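You operate a simulated robot arm through the tools that you are given. There is no shell and no other tool. Be economical: measure what you need, move in short steps, check, and stop when the job is done.

You run a simulated robot arm. Do the job below in one go: nothing can be reset, and whatever is moved stays where it is left.

JOB
Fit a new core in the clamped valve, then leak-test it and vent.
Fine: one core from the green block; core tool back on its peg; pump into the green band only; leave the valve clamped.

Only the result counts: the job must be done as asked and must still hold three seconds after the hand-in. Knocking over, shifting, dropping, spilling or breaking anything else fails it.

ROBOT AND FRAMES
A 7-joint arm with a two-finger parallel gripper, fixed in place. Base frame: the origin is at the foot of the arm, x ahead of it, y to its left, z up; the work surface is at about z = 0. Lengths are in mm, angles in rad, forces in N, time in s.
With the tool pointing down near the work surface it reaches from about 220 to 580 mm from the base axis. Its first joint turns from -1.152 to 1.152 rad. Payload 2.5 kg.
Tool frame: the origin (TCP) lies between the finger pads and is the grasp point; the fingertips stand 23 mm ahead of it; z points along the fingers, y is the line along which they close. Largest opening 94 mm; finger width 38, thickness 10; the body of the gripper, 54 by 96 mm, starts 39 mm behind the TCP.
Orientation is told as [roll, pitch, yaw] about the base's x, y, z axes, in that order, counted from this pose: with the fingers straight down and closing along the base's y, the tool's x points along the base's -x, its y along +y and its z along -z.

CONTROLS
- The arm moves only by the tool servo_tool. Its argument "series" is a list of rows, each a list of 7 numbers: the shift along the tool's x, y, z in mm, then the turn, a rotation vector about the tool's x, y, z in rad, then the finger opening in mm, from 0 to 94. In form: [[tx, ty, tz, wx, wy, wz, hand], ...]. A call has 1 to 10 rows; each row is the pose to reach, as a shift and turn from the pose commanded when the call began, along the tool's axes at that moment. Rows are played at 5 a second. More than 50 mm and 0.15 rad between two rows, or a gripper value outside its range, and nothing of the call is played. Where a pose cannot be reached the arm comes as near as it can. A force on the tool above 70 N (or 10 N above the force at the start of the call, whichever is more), or a blocked arm, ends the call early, and 0.2 s more pass. Each finger travels about 108 mm/s and halts on what it meets, pressing with about 32 N; the grip force reading is that of the motor and also rises with nothing between the fingers. The clock runs only during rows and for 0.2 s after the last one: add rows that repeat a pose to give the fingers time. It gives the time, the measured TCP pose, the force on the tool (base axes), the opening and the grip force at its end, in the units of the frame above (readings bear some noise).
- Cameras (640 x 400 px; columns grow to the right, rows downward): "scene" is fixed at [134.4, -423.9, 537.6]; the picture's right is [0.67, -0.74, 0.00], its down [-0.47, -0.43, -0.77] and it looks along [0.57, 0.52, -0.64] (base axes); focal length 278 px, centre (320, 200). "wrist" rides on the gripper at [86, 16, -75] in the tool frame; the picture's right is [-0.18, 0.98, 0.00], its down [-0.58, -0.11, -0.81] and it looks along [-0.79, -0.15, 0.59] (tool axes); focal length 243 px, centre (320, 200).
- get_image(camera): a new picture of that camera. It takes no simulated time.
- locate(camera, pixels): for up to 12 pixels [column, row] of the newest picture of that camera ("zoom" is the newest enlarged one), the place [x, y, z] in the base frame of the surface seen there, good to about 3 mm. It takes no simulated time.
- close_up(camera, box): a new picture of the part [left, top, right, bottom] of that camera's present view, enlarged. It takes no simulated time.
- close_job(): hands the job in; it is judged then, once.

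Go step by step. Measure first, check grasps and placings, and put right what went wrong. The budget is 80 turns and 34 pictures, counting those below and the enlarged ones. Unless the task says otherwise, let go and move clear before handing in, and close with one line.

The tools are called after "Emit:" as a command line: name --pt "numbers of a row" for each row, then --argument value for the rest, lists and objects as JSON in quotes. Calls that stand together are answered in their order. servo_tool: Moves the arm, as the interface text tells. Its arguments: {"type":"object","properties":{"series":{"type":"array","items":{"type":"array","items":{"type":"number"}}}},"required":["series"]} The other tools are called the same way: get_image (camera) takes a picture; locate (camera, pixels) gives the place of the surface under pixels of a picture; close_up (camera, box) takes an enlarged picture of a part of a camera's view; close_job () hands the job in.

At the start:

```text
time_s: 0.0
position: [364.0, -93.7, 353.2]
tcp_rot: [0.0, 0.0, -0.001]
contact_force: [0.3, -0.2, 0.4]
grip_width: 94.0
grip_force: 0.1
```

scene: 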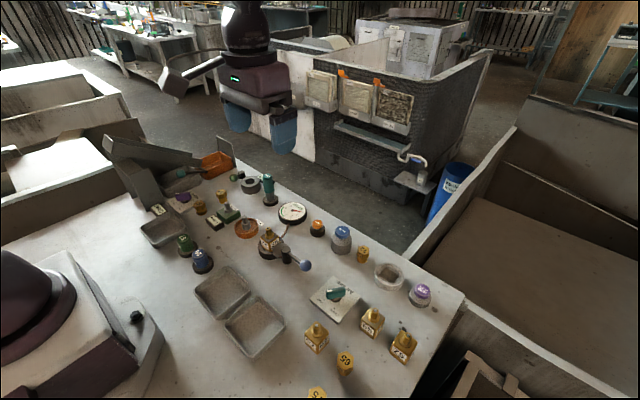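
wrist: 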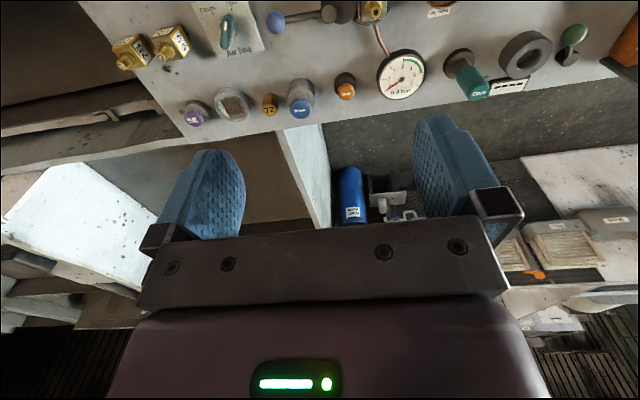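

The scene shows a cluttered bench with the clamped valve near (268,243), a gauge at (292,212) and small blocks near (228,213). I'll enlarge the important parts first.

Emit:
close_up --camera "scene" --box '[130, 150, 290, 250]'

Emit:
close_up --camera "scene" --box '[230, 190, 390, 290]'

Emit:
close_up --camera "scene" --box '[290, 240, 450, 340]'

```text
4.00 times, centred on (210, 200) of scene
```

zoom: 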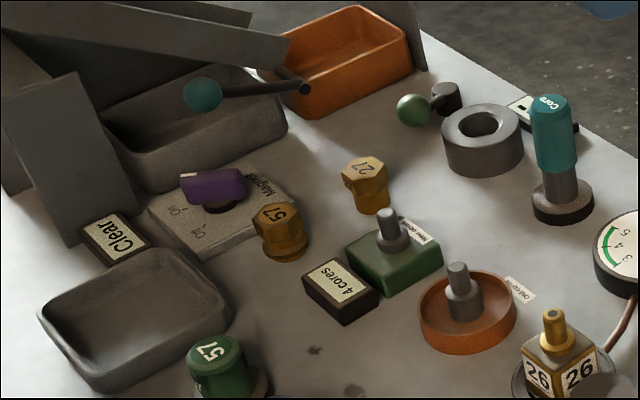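

```text
4.00 times, centred on (310, 240) of scene
```

zoom: 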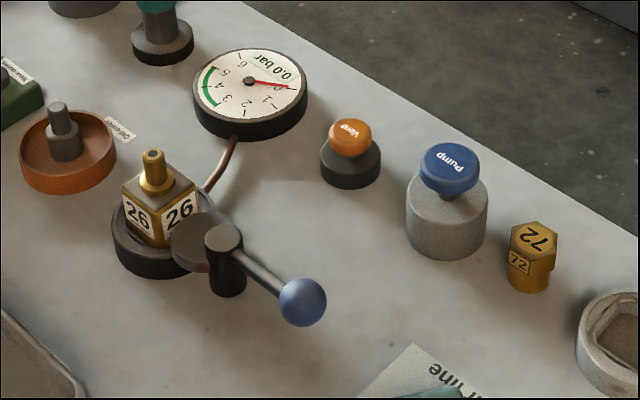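

```text
4.00 times, centred on (370, 290) of scene
```

zoom: 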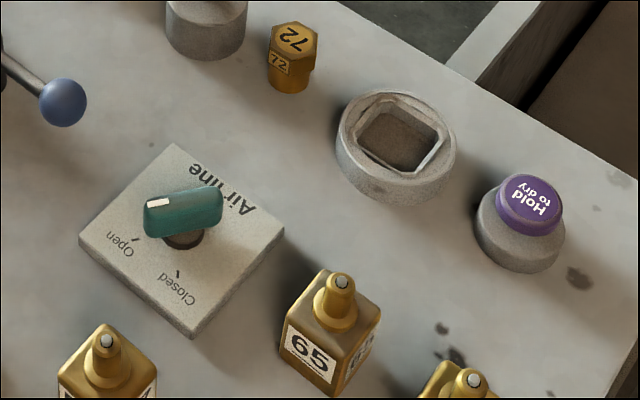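

The close-ups show valve 26 in the clamp, the "Core" tool on its peg, the green "New cores" block, the "Old cores" dish, Vent, Pump and an air-line knob. I'll measure these now.

Emit:
get_image --camera "scene"

Emit:
locate --camera "scene" --pixels '[[267, 176], [269, 190], [227, 204], [244.5, 217], [268.3, 229], [317, 223], [342.5, 231], [292, 210], [327, 294], [344, 290], [324, 300], [334.5, 308]]'

Emit:
locate --camera "scene" --pixels '[[262, 204], [280, 201], [215, 213], [228, 223], [240, 212], [305, 265], [275, 251], [336, 300], [268, 179], [268, 193], [269, 236], [254, 257]]'

```text
28 pictures are left
```

scene: 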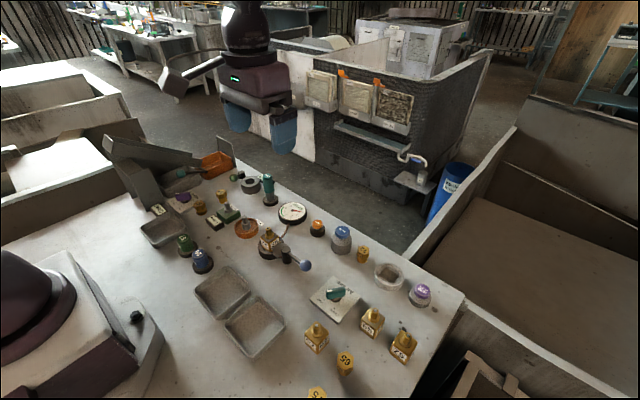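

```text
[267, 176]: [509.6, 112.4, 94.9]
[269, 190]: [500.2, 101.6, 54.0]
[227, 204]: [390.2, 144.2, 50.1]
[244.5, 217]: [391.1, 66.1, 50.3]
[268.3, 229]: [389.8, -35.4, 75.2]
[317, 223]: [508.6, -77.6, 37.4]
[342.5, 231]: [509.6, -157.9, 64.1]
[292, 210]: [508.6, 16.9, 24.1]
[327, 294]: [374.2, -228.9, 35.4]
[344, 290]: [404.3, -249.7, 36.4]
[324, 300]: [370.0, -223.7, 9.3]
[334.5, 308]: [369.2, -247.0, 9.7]
```

```text
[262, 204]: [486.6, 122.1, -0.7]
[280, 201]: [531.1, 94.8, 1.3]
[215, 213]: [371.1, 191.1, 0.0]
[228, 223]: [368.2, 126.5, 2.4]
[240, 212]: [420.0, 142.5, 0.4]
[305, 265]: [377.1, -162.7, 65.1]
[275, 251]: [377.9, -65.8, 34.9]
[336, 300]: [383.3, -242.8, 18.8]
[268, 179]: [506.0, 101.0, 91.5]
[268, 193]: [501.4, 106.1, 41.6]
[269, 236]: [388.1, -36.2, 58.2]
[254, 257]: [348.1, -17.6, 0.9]
```

The air-line knob points to "Open", and the tool, posts and valve are now located. I'll zoom in on the valve stem, the cores and the tool to see the current state.

Emit:
close_up --camera "scene" --box '[205, 190, 285, 240]'

Emit:
servo_tool --pt "20 20 30 0 0 0 94" --pt "40 40 60 0 0 0 94" --pt "60 60 90 0 0 0 94" --pt "80 80 120 0 0 0 94" --pt "80 100 150 0 0 0 94" --pt "80 120 170 0 0 0 94"

Emit:
get_image --camera "wrist"

```text
8.00 times, centred on (245, 215) of scene
```

zoom: 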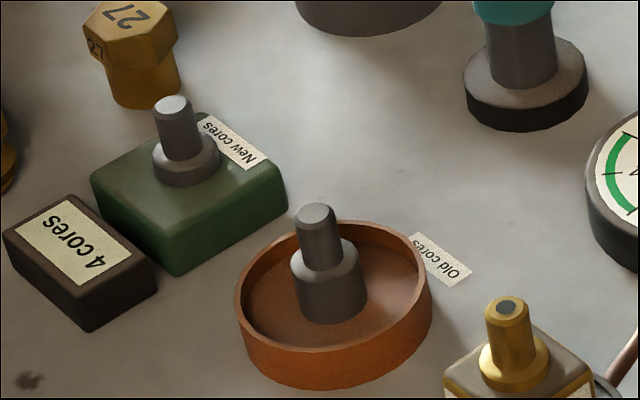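

```text
time_s: 1.4
position: [282.6, 26.8, 181.6]
tcp_rot: [-0.001, 0.0, 0.002]
contact_force: [0.8, 0.5, 1.1]
grip_width: 93.9
grip_force: 0.0
```

```text
26 pictures are left
```

wrist: 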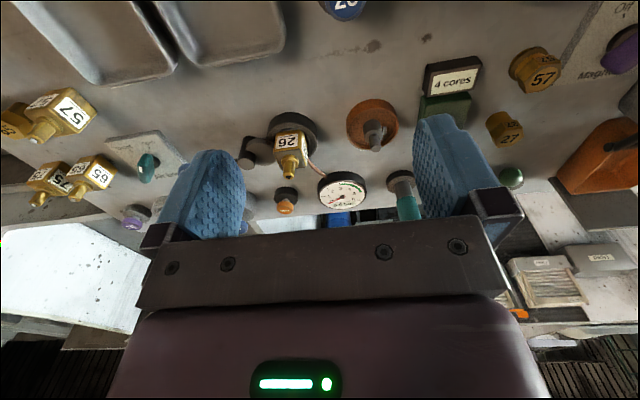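

The wrist view is upside down, with the valve at (290,155). I'll zoom in on its stem and on a finished valve to compare.

Emit:
close_up --camera "wrist" --box '[260, 110, 340, 210]'

Emit:
close_up --camera "scene" --box '[258, 222, 282, 237]'

Emit:
close_up --camera "scene" --box '[250, 165, 290, 215]'

```text
4.00 times, centred on (300, 160) of wrist
```

zoom: 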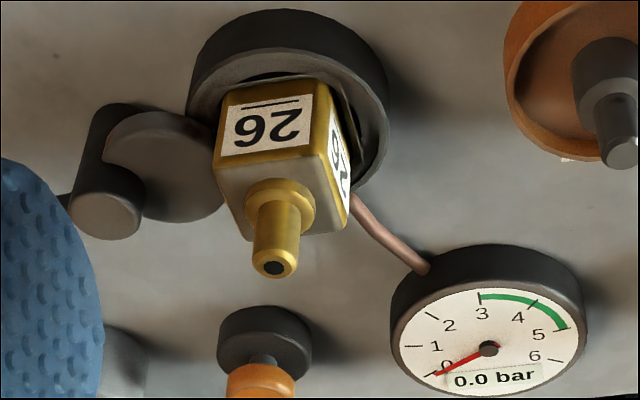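

```text
16.00 times, centred on (270, 230) of scene
```

zoom: 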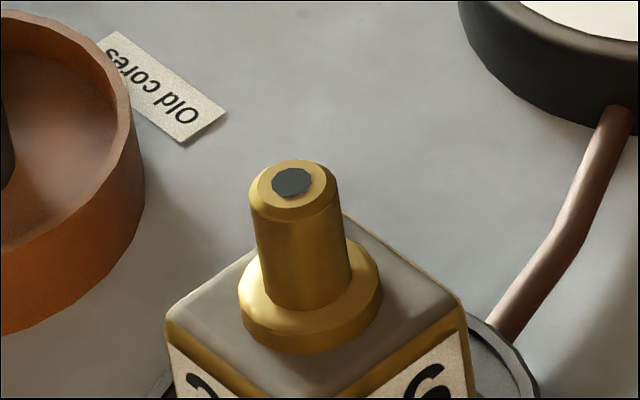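

```text
8.00 times, centred on (270, 190) of scene
```

zoom: 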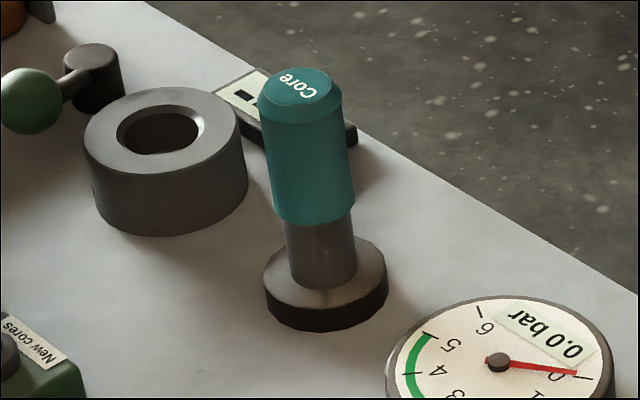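

The dark disc in the stem could be an empty bore or an old core, and there is a small sign behind the tool. I'll move the wrist camera closer to read the sign and look into the stem.

Emit:
servo_tool --pt "0 30 -10 0 0 0 94" --pt "-30 60 -20 0 0 0 94" --pt "-60 80 -20 0 0 0 94" --pt "-90 80 -20 0 0 0 94" --pt "-110 80 -20 0 0 0 94"

Emit:
get_image --camera "wrist"

```text
time_s: 2.6
position: [392.7, 106.6, 204.7]
tcp_rot: [0.001, 0.0, 0.0]
contact_force: [-0.5, -0.2, -0.2]
grip_width: 93.7
grip_force: 0.0
```

```text
22 pictures are left
```

wrist: 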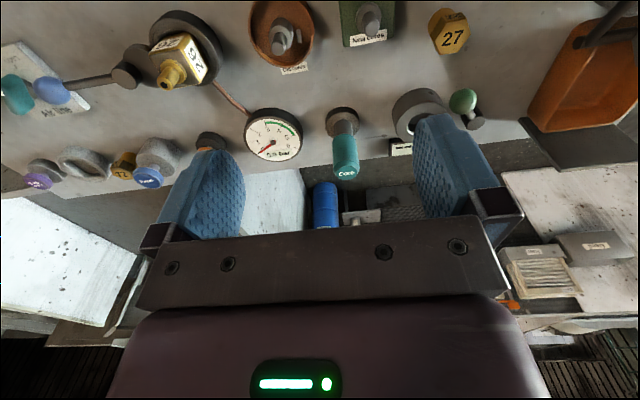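

Emit:
close_up --camera "wrist" --box '[320, 85, 480, 185]'

Emit:
locate --camera "wrist" --pixels '[[345, 171], [343, 150], [370, 33], [286, 48], [169, 80], [175, 76], [342, 112], [400, 147], [418, 100], [343, 176]]'

```text
4.00 times, centred on (400, 135) of wrist
```

zoom: 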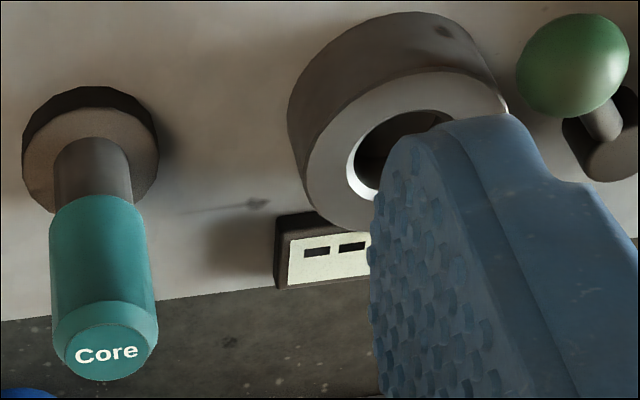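

```text
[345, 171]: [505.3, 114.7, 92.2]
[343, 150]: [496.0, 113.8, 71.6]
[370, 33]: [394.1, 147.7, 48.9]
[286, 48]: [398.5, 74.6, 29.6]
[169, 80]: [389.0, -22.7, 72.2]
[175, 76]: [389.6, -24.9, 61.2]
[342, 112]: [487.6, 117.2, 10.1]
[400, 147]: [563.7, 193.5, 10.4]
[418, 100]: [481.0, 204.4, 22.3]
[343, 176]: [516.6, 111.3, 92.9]
```

The tool is upright near (507,109), and the sign at (564,193) belongs to the ring station. I'll zoom in on another valve's stem to compare with 26, and take a finer wrist zoom of the 26 stem.

Emit:
close_up --camera "scene" --box '[355, 300, 395, 325]'

Emit:
close_up --camera "wrist" --box '[140, 0, 460, 200]'

```text
16.00 times, centred on (375, 312) of scene
```

zoom: 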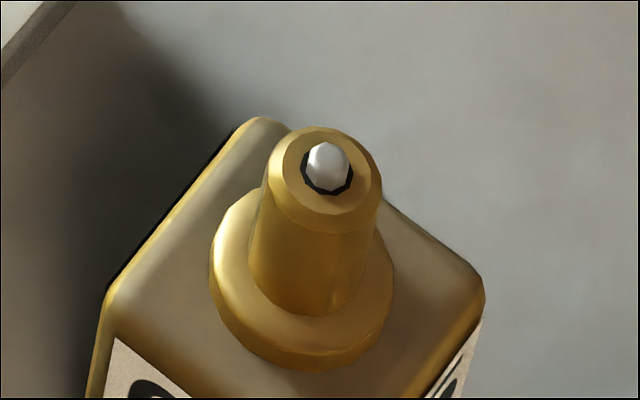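

```text
2.00 times, centred on (300, 100) of wrist
```

zoom: 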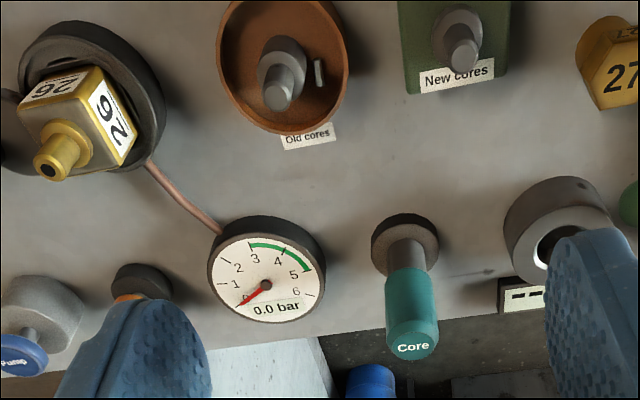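

Valve 65 shows a white core pin, while 26 has only a dark bore, so 26 is empty; an old core already lies in the "Old cores" dish. I'll move over the core tool, which both views put at (508,113), and check the alignment before going down.

Emit:
servo_tool --pt "-40 3 0 0 0 0 80" --pt "-80 6 0 0 0 0 70" --pt "-115 6.5 10 0 0 0 64" --pt "-115 6.5 40 0 0 0 64" --pt "-115 6.5 60 0 0 0 64" --pt "-115 6.5 60 0 0 0 64"

Emit:
get_image --camera "wrist"

```text
time_s: 4.0
position: [509.4, 112.4, 146.3]
tcp_rot: [0.0, 0.002, 0.003]
contact_force: [-1.5, -0.5, 0.1]
grip_width: 63.9
grip_force: 0.1
```

```text
18 pictures are left
```

wrist: 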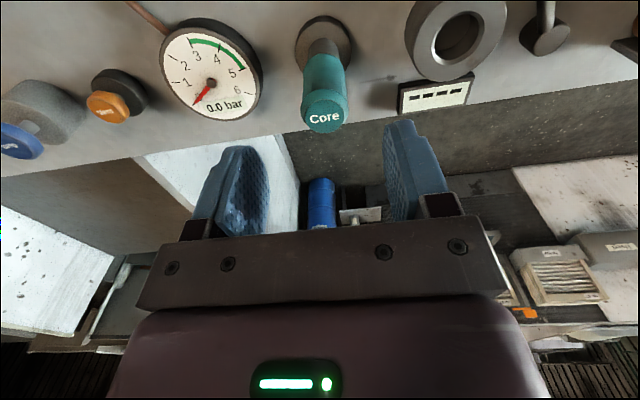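

The tool cap at (324,118) works out to about (510,114), nearly straight below. I'll go down and grip it.

Emit:
servo_tool --pt "-1 1.5 30 0 0 0 64" --pt "-1 1.5 60 0 0 0 64" --pt "-1 1.5 71 0 0 0 64" --pt "-1 1.5 71 0 0 0 45" --pt "-1 1.5 71 0 0 0 20" --pt "-1 1.5 71 0 0 0 10" --pt "-1 1.5 71 0 0 0 10"

Emit:
close_up --camera "scene" --box '[220, 140, 320, 220]'

```text
time_s: 5.6
position: [510.9, 115.0, 73.7]
tcp_rot: [0.001, 0.0, 0.0]
contact_force: [0.5, -0.8, 0.0]
grip_width: 29.1
grip_force: 31.9
```

```text
5.00 times, centred on (270, 180) of scene
```

zoom: 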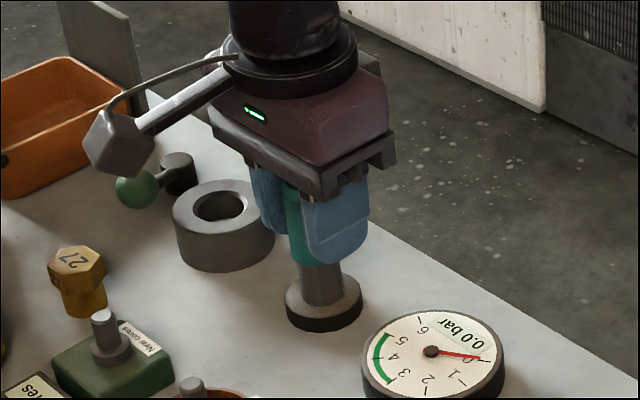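

The tool is gripped at 29 mm with low side force. I'll lift it straight up and see what comes with it.

Emit:
servo_tool --pt "0 0 -15 0 0 0 10" --pt "0 0 -40 0 0 0 10" --pt "0 0 -70 0 0 0 10" --pt "0 0 -100 0 0 0 10"

Emit:
close_up --camera "scene" --box '[220, 110, 320, 220]'

```text
time_s: 6.6
position: [511.0, 113.0, 175.3]
tcp_rot: [0.0, 0.002, 0.001]
contact_force: [0.2, 0.8, -0.8]
grip_width: 29.1
grip_force: 32.0
```

```text
3.64 times, centred on (270, 165) of scene
```

zoom: 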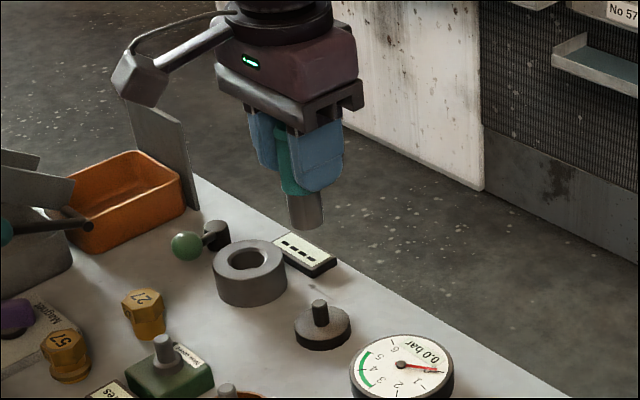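

Lifted cleanly: the tool's grey shaft came along and the thin peg stayed behind. I'll carry the tool over the new-core post at about (390.7,149.5), hover, and look.

Emit:
servo_tool --pt "40 12 0 0 0 0 10" --pt "80 24 0 0 0 0 10" --pt "119.3 35.2 0 0 0 0 10" --pt "119.3 35.2 27 0 0 0 10" --pt "119.3 35.2 40 0 0 0 10" --pt "119.3 35.2 40 0 0 0 10"

Emit:
close_up --camera "wrist" --box '[240, 40, 400, 140]'

Emit:
close_up --camera "scene" --box '[190, 170, 270, 220]'

```text
time_s: 8.0
position: [394.3, 149.7, 132.0]
tcp_rot: [0.002, -0.001, -0.002]
contact_force: [0.2, 0.6, -0.8]
grip_width: 29.0
grip_force: 31.8
```

```text
4.00 times, centred on (320, 90) of wrist
```

zoom: 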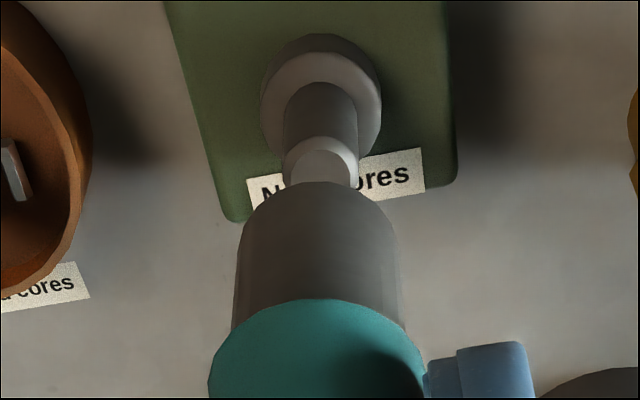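

```text
8.00 times, centred on (230, 195) of scene
```

zoom: 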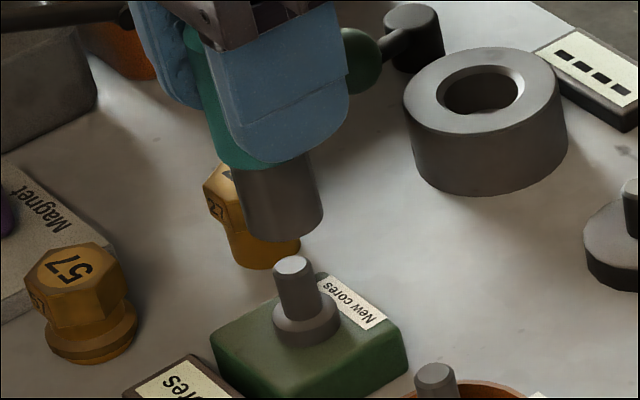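

From the wrist view the post is in line in y, but both views put it about 3–4 mm nearer in x. I'll shift and go partly down, watching the force.

Emit:
servo_tool --pt "3.5 -0.3 0 0 0 0 10" --pt "3.5 -0.3 8 0 0 0 10" --pt "3.5 -0.3 14 0 0 0 10" --pt "3.5 -0.3 18 0 0 0 10" --pt "3.5 -0.3 22 0 0 0 10"

Emit:
close_up --camera "wrist" --box '[240, 40, 400, 140]'

```text
time_s: 9.2
position: [388.4, 149.5, 108.4]
tcp_rot: [0.001, 0.0, -0.001]
contact_force: [-0.2, -0.3, -1.2]
grip_width: 29.2
grip_force: 32.1
```

```text
4.00 times, centred on (320, 90) of wrist
```

zoom: 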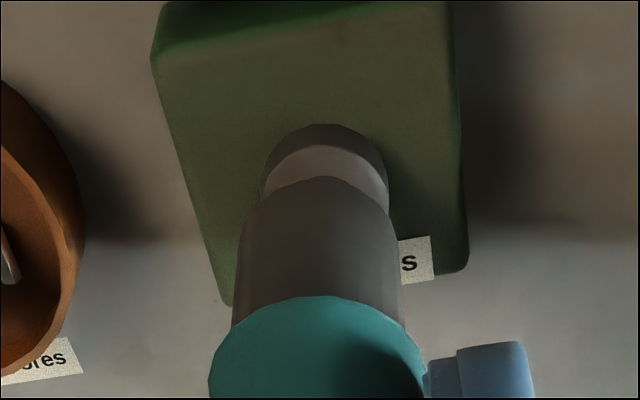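

The tool is over the post with no contact force, and the collar is centred at (325,160). I'll lower it gently to seat.

Emit:
servo_tool --pt "0 0.5 2 0 0 0 10" --pt "0 0.5 4 0 0 0 10" --pt "0 0.5 6 0 0 0 10" --pt "0 0.5 8 0 0 0 10"

```text
time_s: 10.2
position: [389.4, 149.9, 101.8]
tcp_rot: [0.0, -0.002, 0.0]
contact_force: [4.8, 0.2, 0.1]
grip_width: 29.3
grip_force: 32.5
```

There is a slight side force of 4.8 N in x, so the bore is touching the post. I'll keep going in small steps.

Emit:
servo_tool --pt "-0.7 0 1 0 0 0 10" --pt "-0.7 0 2 0 0 0 10" --pt "-0.7 0 3 0 0 0 10"

Emit:
close_up --camera "wrist" --box '[240, 40, 400, 140]'

```text
time_s: 11.0
position: [388.9, 149.9, 98.6]
tcp_rot: [0.0, -0.003, 0.0]
contact_force: [5.2, 0.6, -0.4]
grip_width: 29.0
grip_force: 31.9
```

```text
4.00 times, centred on (320, 90) of wrist
```

zoom: 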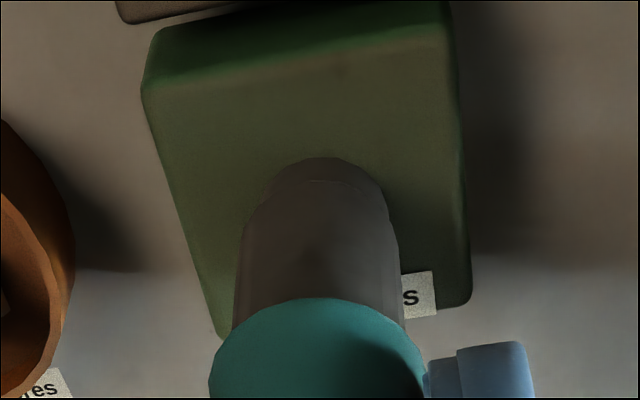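

The tip is about to meet the collar at (320,170). I'll ease it a little toward +x and press down.

Emit:
servo_tool --pt "-0.8 0 1 0 0 0 10" --pt "-0.8 0 2 0 0 0 10" --pt "-0.8 0 3 0 0 0 10" --pt "-0.8 0 4 0 0 0 10"

```text
time_s: 12.0
position: [389.3, 149.2, 95.8]
tcp_rot: [0.0, -0.001, 0.0]
contact_force: [5.6, 0.5, 0.0]
grip_width: 29.1
grip_force: 32.1
```

Emit:
servo_tool --pt "-0.8 0 1 0 0 0 10" --pt "-0.8 0 2 0 0 0 10" --pt "-0.8 0 3 0 0 0 10" --pt "-0.8 0 4 0 0 0 10"

Emit:
close_up --camera "scene" --box '[190, 165, 270, 235]'

```text
time_s: 13.0
position: [389.7, 150.2, 92.3]
tcp_rot: [-0.001, 0.0, 0.0]
contact_force: [-8.2, -3.1, 21.6]
grip_width: 29.1
grip_force: 32.6
```

```text
5.71 times, centred on (230, 200) of scene
```

zoom: 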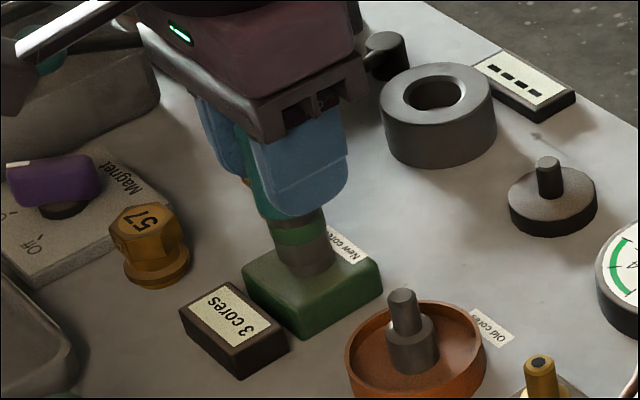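

Fz is 21.6 N, the counter now reads "3 cores" and a green band has appeared on the tool shaft, so one core is loaded. I'll lift straight up and carry it towards valve 26.

Emit:
servo_tool --pt "0.5 0 -10 0 0 0 10" --pt "0.5 0 -30 0 0 0 10" --pt "0.5 0 -60 0 0 0 10" --pt "0.5 0 -85 0 0 0 10" --pt "0.5 -45 -85 0 0 0 10" --pt "0.5 -90 -85 0 0 0 10" --pt "0.5 -135 -85 0 0 0 10" --pt "0.5 -180 -80 0 0 0 10" --pt "0.5 -180 -70 0 0 0 10" --pt "0.5 -180 -65 0 0 0 10"

Emit:
close_up --camera "wrist" --box '[240, 30, 400, 130]'

Emit:
close_up --camera "scene" --box '[230, 190, 310, 240]'

```text
time_s: 15.2
position: [390.6, -28.5, 155.9]
tcp_rot: [0.0, 0.001, 0.0]
contact_force: [0.5, 0.9, -0.2]
grip_width: 29.2
grip_force: 32.4
```

```text
4.00 times, centred on (320, 80) of wrist
```

zoom: 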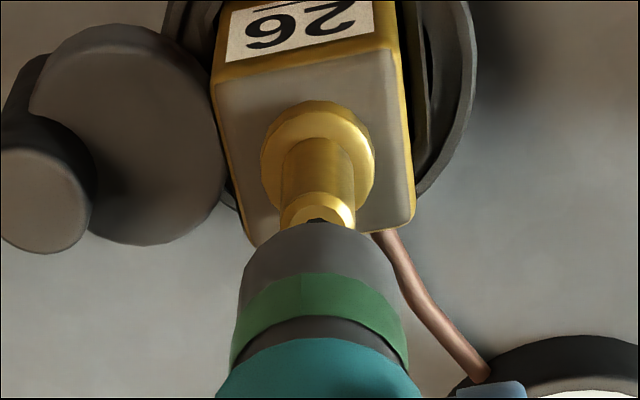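

```text
8.00 times, centred on (270, 215) of scene
```

zoom: 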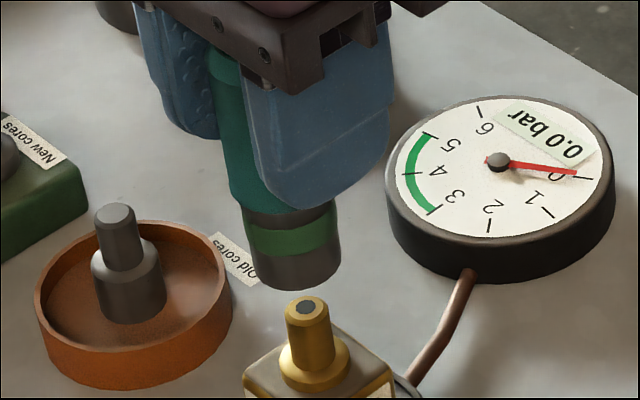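

The loaded tool is almost over the stem; views suggest a shift of about −1 mm in y. I'll correct and lower it onto the stem in small steps.

Emit:
servo_tool --pt "0 -1.2 0 0 0 0 10" --pt "0 -1.2 6 0 0 0 10" --pt "0 -1.2 12 0 0 0 10" --pt "0 -1.2 16 0 0 0 10" --pt "0 -1.2 20 0 0 0 10"

Emit:
close_up --camera "wrist" --box '[240, 30, 400, 130]'

```text
time_s: 16.4
position: [388.6, -31.4, 137.4]
tcp_rot: [0.0, 0.001, 0.0]
contact_force: [0.2, 0.6, -0.9]
grip_width: 29.0
grip_force: 32.2
```

```text
4.00 times, centred on (320, 80) of wrist
```

zoom: 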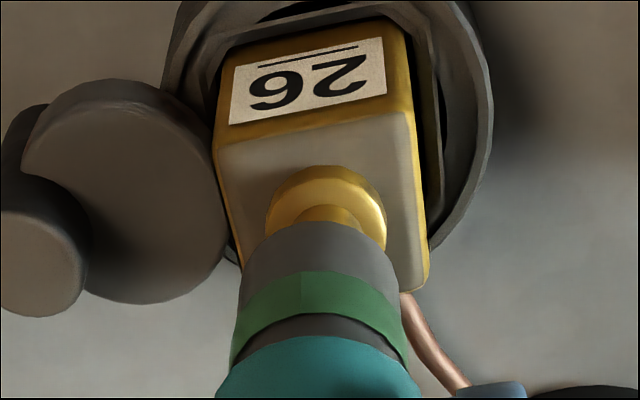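

The collar is centred near column 327 and the tip at 321, so I'll shift +0.6 mm in y and keep lowering.

Emit:
servo_tool --pt "0 0.6 2 0 0 0 10" --pt "0 0.6 4 0 0 0 10" --pt "0 0.6 6 0 0 0 10" --pt "0 0.6 8 0 0 0 10"

Emit:
close_up --camera "wrist" --box '[240, 30, 400, 130]'

```text
time_s: 17.4
position: [391.2, -29.8, 129.7]
tcp_rot: [0.001, 0.0, 0.0]
contact_force: [0.3, 0.7, -0.7]
grip_width: 29.4
grip_force: 32.3
```

```text
4.00 times, centred on (320, 80) of wrist
```

zoom: 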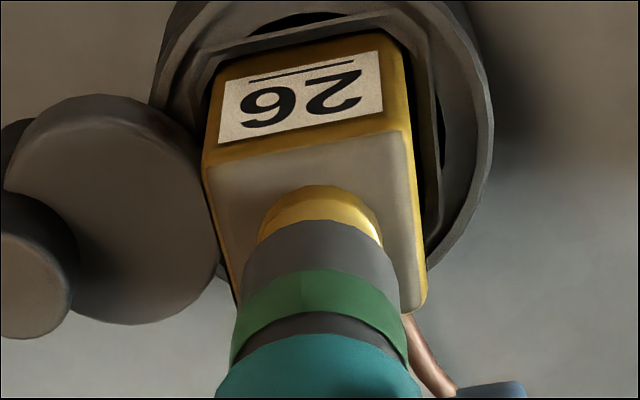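

No force so far and well centred. I'll keep lowering until it meets the stem's collar.

Emit:
servo_tool --pt "0 0 2 0 0 0 10" --pt "0 0 4 0 0 0 10" --pt "0 0 6 0 0 0 10" --pt "0 0 7 0 0 0 10"

```text
time_s: 18.4
position: [391.3, -31.5, 123.2]
tcp_rot: [0.0, 0.002, 0.0]
contact_force: [-0.5, 0.1, -1.1]
grip_width: 29.4
grip_force: 31.9
```

Emit:
servo_tool --pt "0 0 1 0 0 0 10" --pt "0 0 2 0 0 0 10" --pt "0 0 3 0 0 0 10" --pt "0 0 4 0 0 0 10"

Emit:
close_up --camera "wrist" --box '[240, 30, 400, 130]'

```text
time_s: 19.4
position: [390.2, -31.3, 119.3]
tcp_rot: [-0.001, 0.0, 0.0]
contact_force: [-5.0, 0.7, 15.8]
grip_width: 29.1
grip_force: 32.3
```

```text
4.00 times, centred on (320, 80) of wrist
```

zoom: 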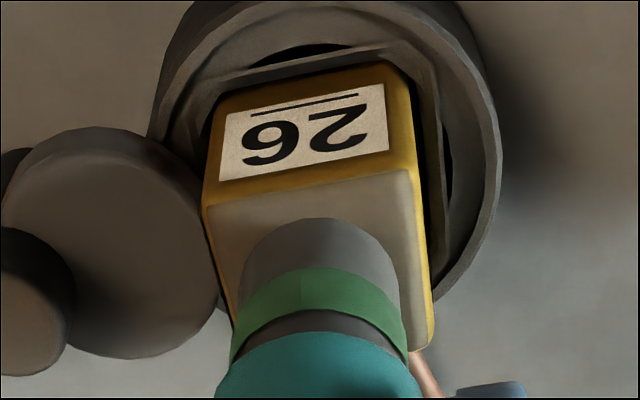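

The tool is seated on the stem (Fz 15.8 N) but the green band is still there, so the core must be screwed in. I'll turn it clockwise while keeping light pressure.

Emit:
servo_tool --pt "0 0 0.5 0 0 0.14 10" --pt "0 0 0.5 0 0 0.28 10" --pt "0 0 0.5 0 0 0.42 10" --pt "0 0 0.5 0 0 0.56 10" --pt "0 0 0.5 0 0 0.7 10" --pt "0 0 0.5 0 0 0.84 10" --pt "0 0 0.5 0 0 0.98 10"

Emit:
close_up --camera "scene" --box '[230, 190, 310, 240]'

```text
time_s: 21.0
position: [388.8, -30.2, 117.6]
tcp_rot: [0.0, 0.0, -0.981]
contact_force: [1.8, 2.6, 9.9]
grip_width: 29.2
grip_force: 32.3
```

```text
8.00 times, centred on (270, 215) of scene
```

zoom: 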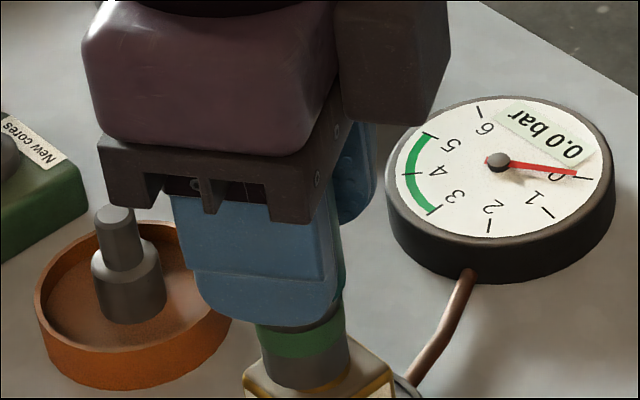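

The band is still green after about 0.98 rad. I'll keep turning clockwise under light pressure.

Emit:
servo_tool --pt "0 0 0.4 0 0 0.14 10" --pt "0 0 0.4 0 0 0.28 10" --pt "0 0 0.4 0 0 0.42 10" --pt "0 0 0.4 0 0 0.56 10" --pt "0 0 0.4 0 0 0.7 10" --pt "0 0 0.4 0 0 0.84 10" --pt "0 0 0.4 0 0 0.98 10"

```text
time_s: 22.6
position: [388.7, -32.3, 115.3]
tcp_rot: [0.0, -0.001, -1.963]
contact_force: [0.4, -0.6, -0.9]
grip_width: 29.0
grip_force: 32.0
```

The force has dropped to zero, so something gave way downwards. I'll press 1.5 mm more to confirm it is seated, then check the band.

Emit:
servo_tool --pt "0 0 1 0 0 0 10" --pt "0 0 1.5 0 0 0.14 10" --pt "0 0 1.5 0 0 0.28 10"

Emit:
close_up --camera "scene" --box '[230, 190, 310, 240]'

```text
time_s: 23.4
position: [390.3, -30.9, 115.1]
tcp_rot: [0.003, 0.002, -2.243]
contact_force: [2.5, -4.7, 14.4]
grip_width: 28.9
grip_force: 31.9
```

```text
8.00 times, centred on (270, 215) of scene
```

zoom: 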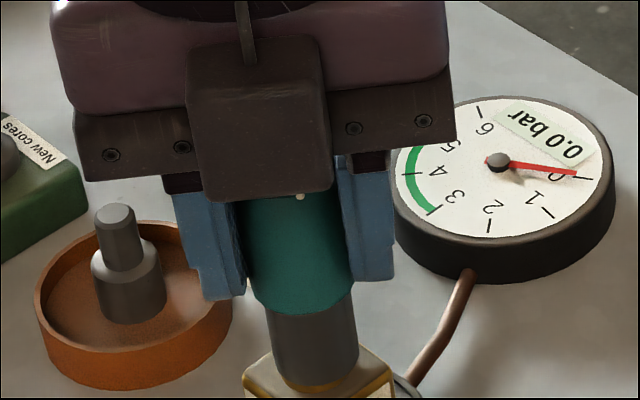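

The green band is gone and the shaft is plain grey, so the core is in the valve. I'll lift straight off, then untwist the wrist.

Emit:
servo_tool --pt "0 0 -15 0 0 0 10" --pt "0 0 -40 0 0 0 10" --pt "0 0 -60 0 0 0 10" --pt "0 0 -60 0 0 -0.14 10" --pt "0 0 -60 0 0 -0.28 10" --pt "0 0 -60 0 0 -0.42 10" --pt "0 0 -60 0 0 -0.56 10" --pt "0 0 -60 0 0 -0.7 10" --pt "0 0 -60 0 0 -0.84 10" --pt "0 0 -60 0 0 -0.98 10"

Emit:
servo_tool --pt "0 0 0 0 0 -0.14 10" --pt "0 0 0 0 0 -0.28 10" --pt "0 0 0 0 0 -0.42 10" --pt "0 0 0 0 0 -0.56 10" --pt "0 0 0 0 0 -0.7 10" --pt "0 0 0 0 0 -0.84 10" --pt "0 0 0 0 0 -0.98 10" --pt "0 0 0 0 0 -1.12 10" --pt "0 0 0 0 0 -1.26 10" --pt "0 0 0 0 0 -1.26 10"

```text
time_s: 25.6
position: [389.6, -29.7, 174.8]
tcp_rot: [0.001, -0.001, -1.257]
contact_force: [-0.6, -0.6, -1.4]
grip_width: 28.9
grip_force: 31.8
```

```text
time_s: 27.8
position: [388.9, -30.9, 174.6]
tcp_rot: [-0.001, 0.0, 0.003]
contact_force: [0.1, 0.5, -0.8]
grip_width: 28.8
grip_force: 32.7
```

The wrist is back at zero yaw with the tool in hand. I'll carry it back to the peg and lower it along the same line it came up.

Emit:
servo_tool --pt "-30 36 0 0 0 0 10" --pt "-60 72 0 0 0 0 10" --pt "-90 108 0 0 0 0 10" --pt "-121 145.2 0 0 0 0 10" --pt "-121 145.2 30 0 0 0 10" --pt "-121 145.2 60 0 0 0 10" --pt "-121 145.2 60 0 0 0 10"

Emit:
servo_tool --pt "0 0 8 0 0 0 10" --pt "0 0 16 0 0 0 10" --pt "0 0 24 0 0 0 10" --pt "0 0 32 0 0 0 10" --pt "0 0 38 0 0 0 10"

```text
time_s: 29.4
position: [512.8, 115.7, 115.6]
tcp_rot: [0.001, 0.0, 0.0]
contact_force: [0.3, -0.3, -1.9]
grip_width: 28.6
grip_force: 31.7
```

```text
time_s: 30.6
position: [510.4, 114.6, 76.9]
tcp_rot: [0.0, 0.001, 0.002]
contact_force: [-0.3, 0.3, -0.7]
grip_width: 28.8
grip_force: 31.4
```

No contact force, so the tool is sliding onto the peg. I'll lower it the last few millimetres.

Emit:
servo_tool --pt "0 0 1.5 0 0 0 10" --pt "0 0 3 0 0 0 10" --pt "0 0 4 0 0 0 10" --pt "0 0 4.6 0 0 0 10"

```text
time_s: 31.6
position: [511.8, 115.2, 75.1]
tcp_rot: [0.0, -0.006, 0.0]
contact_force: [-4.8, -2.1, 22.8]
grip_width: 28.8
grip_force: 31.9
```

Fz of 22.8 N shows the tool resting on the peg base. I'll ease off, open the fingers and rise clear.

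Emit:
servo_tool --pt "0 0 -1 0 0 0 20" --pt "0 0 -1 0 0 0 34" --pt "0 0 -1 0 0 0 50" --pt "0 0 -1 0 0 0 60" --pt "0 0 -1 0 0 0 60" --pt "0 0 -30 0 0 0 60" --pt "0 0 -65 0 0 0 60" --pt "0 0 -100 0 0 0 60"

Emit:
get_image --camera "scene"

```text
time_s: 33.4
position: [513.3, 115.3, 172.2]
tcp_rot: [0.001, 0.0, -0.002]
contact_force: [0.5, -0.6, -0.6]
grip_width: 59.9
grip_force: 0.1
```

```text
3 pictures are left
```

scene: 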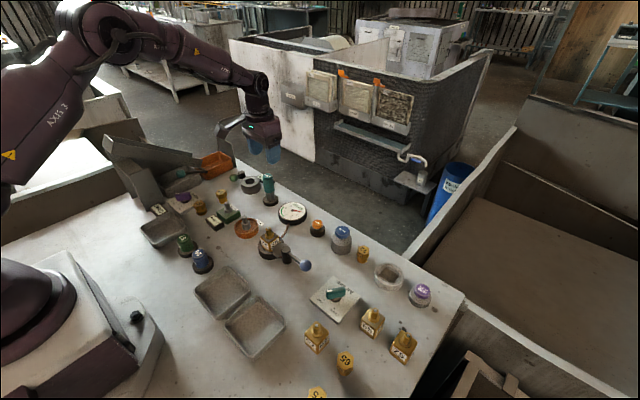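

The tool stands on its peg and the scene is undisturbed. Next I'll close the fingers, move over the pump cap at about (508,-156.5) and hover.

Emit:
servo_tool --pt "0.5 -45 0 0 0 0 40" --pt "1 -90 0 0 0 0 20" --pt "1.5 -135 0 0 0 0 0" --pt "2 -180 0 0 0 0 0" --pt "2 -225 0 0 0 0 0" --pt "2 -270.8 0 0 0 0 0" --pt "2 -270.8 40 0 0 0 0" --pt "2 -270.8 75 0 0 0 0" --pt "2 -270.8 75 0 0 0 0"

```text
time_s: 35.4
position: [508.2, -156.3, 97.2]
tcp_rot: [-0.002, 0.002, 0.001]
contact_force: [0.6, -0.6, -0.7]
grip_width: 0.0
grip_force: 31.9
```

I'm hovering with the tips about 10 mm above the cap. I'll press down in small steps to find contact and stroke.

Emit:
servo_tool --pt "0 0 6 0 0 0 0" --pt "0 0 10 0 0 0 0" --pt "0 0 13 0 0 0 0" --pt "0 0 15 0 0 0 0"

```text
time_s: 36.4
position: [508.8, -155.8, 83.0]
tcp_rot: [0.0, 0.001, 0.001]
contact_force: [-0.7, 0.7, 1.4]
grip_width: 0.0
grip_force: 32.8
```

Emit:
servo_tool --pt "0 0 2 0 0 0 0" --pt "0 0 4 0 0 0 0" --pt "0 0 6 0 0 0 0"

```text
time_s: 37.2
position: [507.0, -156.3, 77.5]
tcp_rot: [-0.002, -0.002, 0.0]
contact_force: [1.3, -2.0, 4.1]
grip_width: 0.4
grip_force: 32.4
```

The force has risen to 4 N, so the spring is being compressed. I'll go further to the end of the stroke.

Emit:
servo_tool --pt "0 0 2 0 0 0 0" --pt "0 0 4 0 0 0 0" --pt "0 0 5 0 0 0 0"

```text
time_s: 38.0
position: [508.2, -157.7, 72.4]
tcp_rot: [-0.001, 0.001, 0.001]
contact_force: [-4.2, -1.6, 6.7]
grip_width: 0.0
grip_force: 32.1
```

Emit:
servo_tool --pt "0 0 2 0 0 0 0" --pt "0 0 4 0 0 0 0"

```text
time_s: 38.6
position: [509.6, -155.7, 70.6]
tcp_rot: [-0.002, -0.002, 0.001]
contact_force: [-11.0, 0.5, 29.8]
grip_width: 0.2
grip_force: 32.2
```

The stroke hit its hard stop at about z 71 (29.8 N). I'll release fully and read the gauge.

Emit:
servo_tool --pt "0 0 -10 0 0 0 0" --pt "0 0 -20 0 0 0 0" --pt "0 0 -30 0 0 0 0" --pt "0 0 -30 0 0 0 0" --pt "0 0 -30 0 0 0 0"

Emit:
close_up --camera "scene" --box '[252, 190, 332, 240]'

```text
time_s: 39.8
position: [507.2, -155.9, 96.9]
tcp_rot: [0.0, 0.001, 0.001]
contact_force: [-0.1, 0.2, -0.6]
grip_width: 0.2
grip_force: 31.4
```

```text
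8.00 times, centred on (292, 215) of scene
```

zoom: 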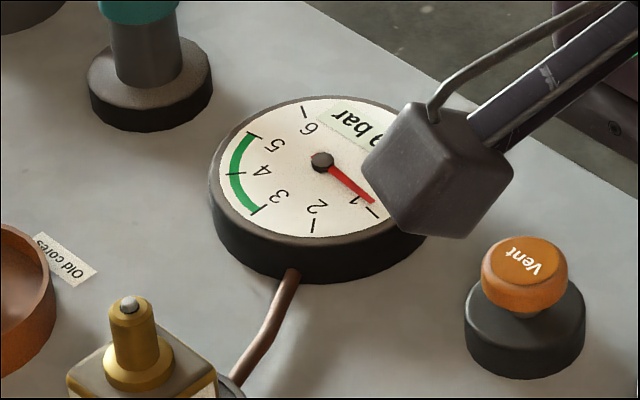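

One stroke moved the needle from 0 to about 0.85 bar, and the new pin is visible in 26's stem at (128,305). Five strokes in total should give about 4.25 bar, mid-green, so I'll do four more, starting with two.

Emit:
servo_tool --pt "0 0 14 0 0 0 0" --pt "0 0 24 0 0 0 0" --pt "0 0 30 0 0 0 0" --pt "0 0 15 0 0 0 0" --pt "0 0 0 0 0 0 0" --pt "0 0 14 0 0 0 0" --pt "0 0 24 0 0 0 0" --pt "0 0 30 0 0 0 0" --pt "0 0 15 0 0 0 0" --pt "0 0 0 0 0 0 0"

```text
time_s: 42.0
position: [509.1, -154.2, 95.1]
tcp_rot: [-0.001, 0.0, 0.001]
contact_force: [0.4, 0.6, 0.1]
grip_width: 0.0
grip_force: 31.6
```

Both strokes ran without a stop. I'll do the last two with a hold at the bottom, then read the gauge.

Emit:
servo_tool --pt "0 0 14 0 0 0 0" --pt "0 0 26 0 0 0 0" --pt "0 0 30 0 0 0 0" --pt "0 0 30 0 0 0 0" --pt "0 0 0 0 0 0 0"

Emit:
servo_tool --pt "0 0 14 0 0 0 0" --pt "0 0 26 0 0 0 0" --pt "0 0 30 0 0 0 0" --pt "0 0 30 0 0 0 0" --pt "0 0 0 0 0 0 0" --pt "0 0 -20 0 0 0 0" --pt "0 0 -60 0 0 0 0"

Emit:
close_up --camera "scene" --box '[252, 190, 332, 240]'

```text
time_s: 43.2
position: [508.8, -156.9, 96.6]
tcp_rot: [0.001, 0.002, 0.002]
contact_force: [-0.2, 0.2, 0.3]
grip_width: 0.0
grip_force: 32.1
```

```text
time_s: 44.8
position: [508.6, -155.8, 156.4]
tcp_rot: [0.0, 0.001, 0.0]
contact_force: [-0.1, 0.3, 0.0]
grip_width: 0.0
grip_force: 31.6
```

```text
8.00 times, centred on (292, 215) of scene
```

zoom: 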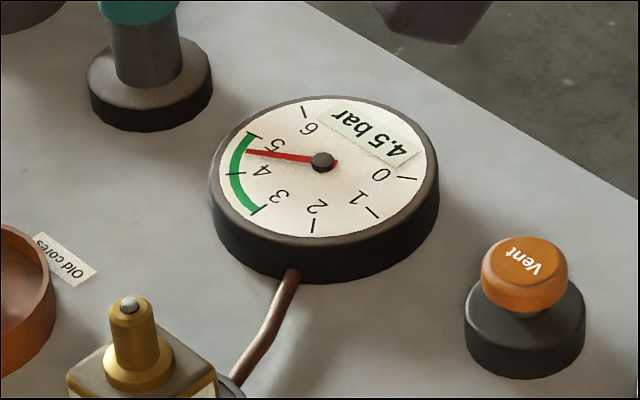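

The gauge reads 4.5 bar, inside the green band (5 × 0.9, so no loss so far). I'll hold the pressure for about ten seconds as the leak test, away from the buttons.

Emit:
servo_tool --pt "0 0 0 0 0 0 0" --pt "0 0 0 0 0 0 0" --pt "0 0 0 0 0 0 0" --pt "0 0 0 0 0 0 0" --pt "0 0 0 0 0 0 0" --pt "0 0 0 0 0 0 0" --pt "0 0 0 0 0 0 0" --pt "0 0 0 0 0 0 0" --pt "0 0 0 0 0 0 0" --pt "0 0 0 0 0 0 0"

Emit:
servo_tool --pt "0 0 0 0 0 0 0" --pt "0 0 0 0 0 0 0" --pt "0 0 0 0 0 0 0" --pt "0 0 0 0 0 0 0" --pt "0 0 0 0 0 0 0" --pt "0 0 0 0 0 0 0" --pt "0 0 0 0 0 0 0" --pt "0 0 0 0 0 0 0" --pt "0 0 0 0 0 0 0" --pt "0 0 0 0 0 0 0"

Emit:
servo_tool --pt "0 0 0 0 0 0 0" --pt "0 0 0 0 0 0 0" --pt "0 0 0 0 0 0 0" --pt "0 0 0 0 0 0 0" --pt "0 0 0 0 0 0 0" --pt "0 0 0 0 0 0 0" --pt "0 0 0 0 0 0 0" --pt "0 0 0 0 0 0 0" --pt "0 0 0 0 0 0 0" --pt "0 0 0 0 0 0 0"

Emit:
servo_tool --pt "0 0 0 0 0 0 0" --pt "0 0 0 0 0 0 0" --pt "0 0 0 0 0 0 0" --pt "0 0 0 0 0 0 0" --pt "0 0 0 0 0 0 0" --pt "0 0 0 0 0 0 0" --pt "0 0 0 0 0 0 0" --pt "0 0 0 0 0 0 0" --pt "0 0 0 0 0 0 0" --pt "0 0 0 0 0 0 0"

Emit:
locate --camera "zoom" --pixels '[[525, 258], [505, 255], [545, 262], [525, 285]]'

```text
time_s: 47.0
position: [508.7, -156.7, 156.9]
tcp_rot: [0.001, 0.0, 0.001]
contact_force: [0.2, -0.6, -0.5]
grip_width: 0.2
grip_force: 31.7
```

```text
time_s: 49.2
position: [507.7, -156.3, 157.3]
tcp_rot: [0.001, 0.0, -0.002]
contact_force: [-0.5, -0.3, 1.1]
grip_width: 0.0
grip_force: 32.2
```

```text
time_s: 51.4
position: [508.2, -156.3, 156.1]
tcp_rot: [0.0, 0.001, -0.001]
contact_force: [-0.4, 0.3, 0.4]
grip_width: 0.0
grip_force: 31.9
```

```text
time_s: 53.6
position: [507.7, -155.9, 156.9]
tcp_rot: [-0.001, 0.001, -0.001]
contact_force: [-1.0, -0.1, -0.2]
grip_width: 0.0
grip_force: 32.0
```

```text
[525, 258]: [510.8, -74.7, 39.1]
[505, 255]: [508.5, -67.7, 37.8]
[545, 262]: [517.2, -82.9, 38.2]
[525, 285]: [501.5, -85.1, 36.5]
```

The hold is done, and the vent cap is at about (510,-75) with its top at z 38. I'll move over it and press slowly.

Emit:
servo_tool --pt "-1 40 0 0 0 0 0" --pt "-2 81 0 0 0 0 0" --pt "-2 81 45 0 0 0 0" --pt "-2 81 80 0 0 0 0" --pt "-2 81 92 0 0 0 0" --pt "-2 81 97 0 0 0 0" --pt "-2 81 100 0 0 0 0"

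Emit:
servo_tool --pt "0 0 1.5 0 0 0 0" --pt "0 0 3 0 0 0 0" --pt "0 0 4 0 0 0 0"

```text
time_s: 55.2
position: [511.3, -76.5, 57.0]
tcp_rot: [0.0, 0.0, 0.001]
contact_force: [0.1, 1.8, 1.4]
grip_width: 0.1
grip_force: 32.0
```

```text
time_s: 56.0
position: [510.8, -75.4, 52.8]
tcp_rot: [-0.001, 0.0, 0.001]
contact_force: [-1.0, -1.0, 2.6]
grip_width: 0.0
grip_force: 32.3
```

The force is rising gently (2.6 N). I'll push to the stop and hold so the pressure bleeds off.

Emit:
servo_tool --pt "0 0 1 0 0 0 0" --pt "0 0 2 0 0 0 0" --pt "0 0 3 0 0 0 0" --pt "0 0 4 0 0 0 0"

```text
time_s: 57.0
position: [510.4, -75.2, 50.9]
tcp_rot: [0.001, 0.001, 0.001]
contact_force: [-11.3, -0.8, 19.9]
grip_width: 0.1
grip_force: 31.5
```

Hard stop reached at 19.9 N. I'll hold it pressed for a few seconds, then release, rise clear and read the gauge.

Emit:
servo_tool --pt "0 0 0 0 0 0 0" --pt "0 0 0 0 0 0 0" --pt "0 0 0 0 0 0 0" --pt "0 0 0 0 0 0 0" --pt "0 0 0 0 0 0 0" --pt "0 0 0 0 0 0 0" --pt "0 0 0 0 0 0 0" --pt "0 0 0 0 0 0 0" --pt "0 0 0 0 0 0 0" --pt "0 0 0 0 0 0 0"

Emit:
servo_tool --pt "0 0 0 0 0 0 0" --pt "0 0 0 0 0 0 0" --pt "0 0 0 0 0 0 0" --pt "0 0 0 0 0 0 0" --pt "0 0 0 0 0 0 0" --pt "0 0 0 0 0 0 0" --pt "0 0 0 0 0 0 0" --pt "0 0 0 0 0 0 0" --pt "0 0 0 0 0 0 0" --pt "0 0 0 0 0 0 0"

Emit:
servo_tool --pt "0 0 -15 0 0 0 0" --pt "0 0 -50 0 0 0 0" --pt "0 0 -100 0 0 0 0" --pt "0 0 -140 0 0 0 0" --pt "0 -45 -170 0 0 0 0" --pt "0 -90 -180 0 0 0 0" --pt "0 -90 -180 0 0 0 0"

Emit:
close_up --camera "scene" --box '[212, 165, 372, 265]'

```text
time_s: 59.2
position: [511.4, -75.4, 52.0]
tcp_rot: [0.0, -0.002, 0.001]
contact_force: [-5.9, -4.6, 23.6]
grip_width: 0.1
grip_force: 32.0
```

```text
time_s: 61.4
position: [511.7, -75.5, 50.4]
tcp_rot: [-0.001, -0.001, 0.0]
contact_force: [0.4, -4.6, 21.2]
grip_width: 0.1
grip_force: 31.8
```

```text
refused: row 5 steps farther than a row can; nothing moved
```

```text
4.00 times, centred on (292, 215) of scene
```

zoom: 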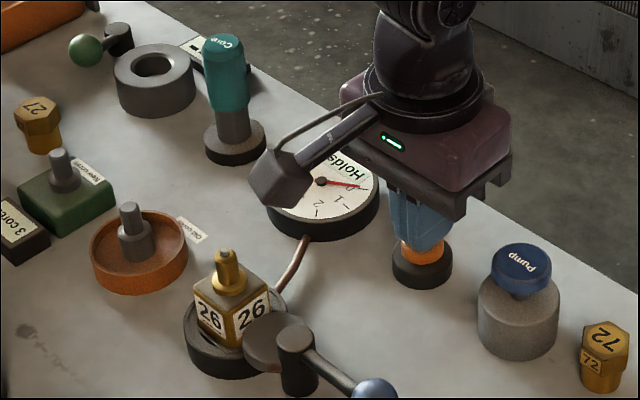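

The gauge now says "Holds" with its needle at 0, so the leak test passed and the vent is complete; the tool is on its peg and 26 is still clamped. I'll move the arm clear.

Emit:
servo_tool --pt "0 0 -15 0 0 0 0" --pt "0 0 -50 0 0 0 0" --pt "0 0 -95 0 0 0 0" --pt "0 0 -140 0 0 0 0" --pt "0 0 -180 0 0 0 0" --pt "0 0 -180 0 0 0 0"

```text
time_s: 62.8
position: [511.9, -70.7, 231.4]
tcp_rot: [0.001, 0.0, 0.0]
contact_force: [0.3, 0.1, -0.1]
grip_width: 0.0
grip_force: 31.4
```

The arm is clear at z 231 with nothing held, so I'm handing the job in.

Emit:
close_job

```text
The job is handed in.
```

Valve 26 has one new core from the green block and was pumped to 4.5 bar (in the green band); the gauge showed "Holds", then 0 after venting, with the core tool back on its peg and the valve still clamped.
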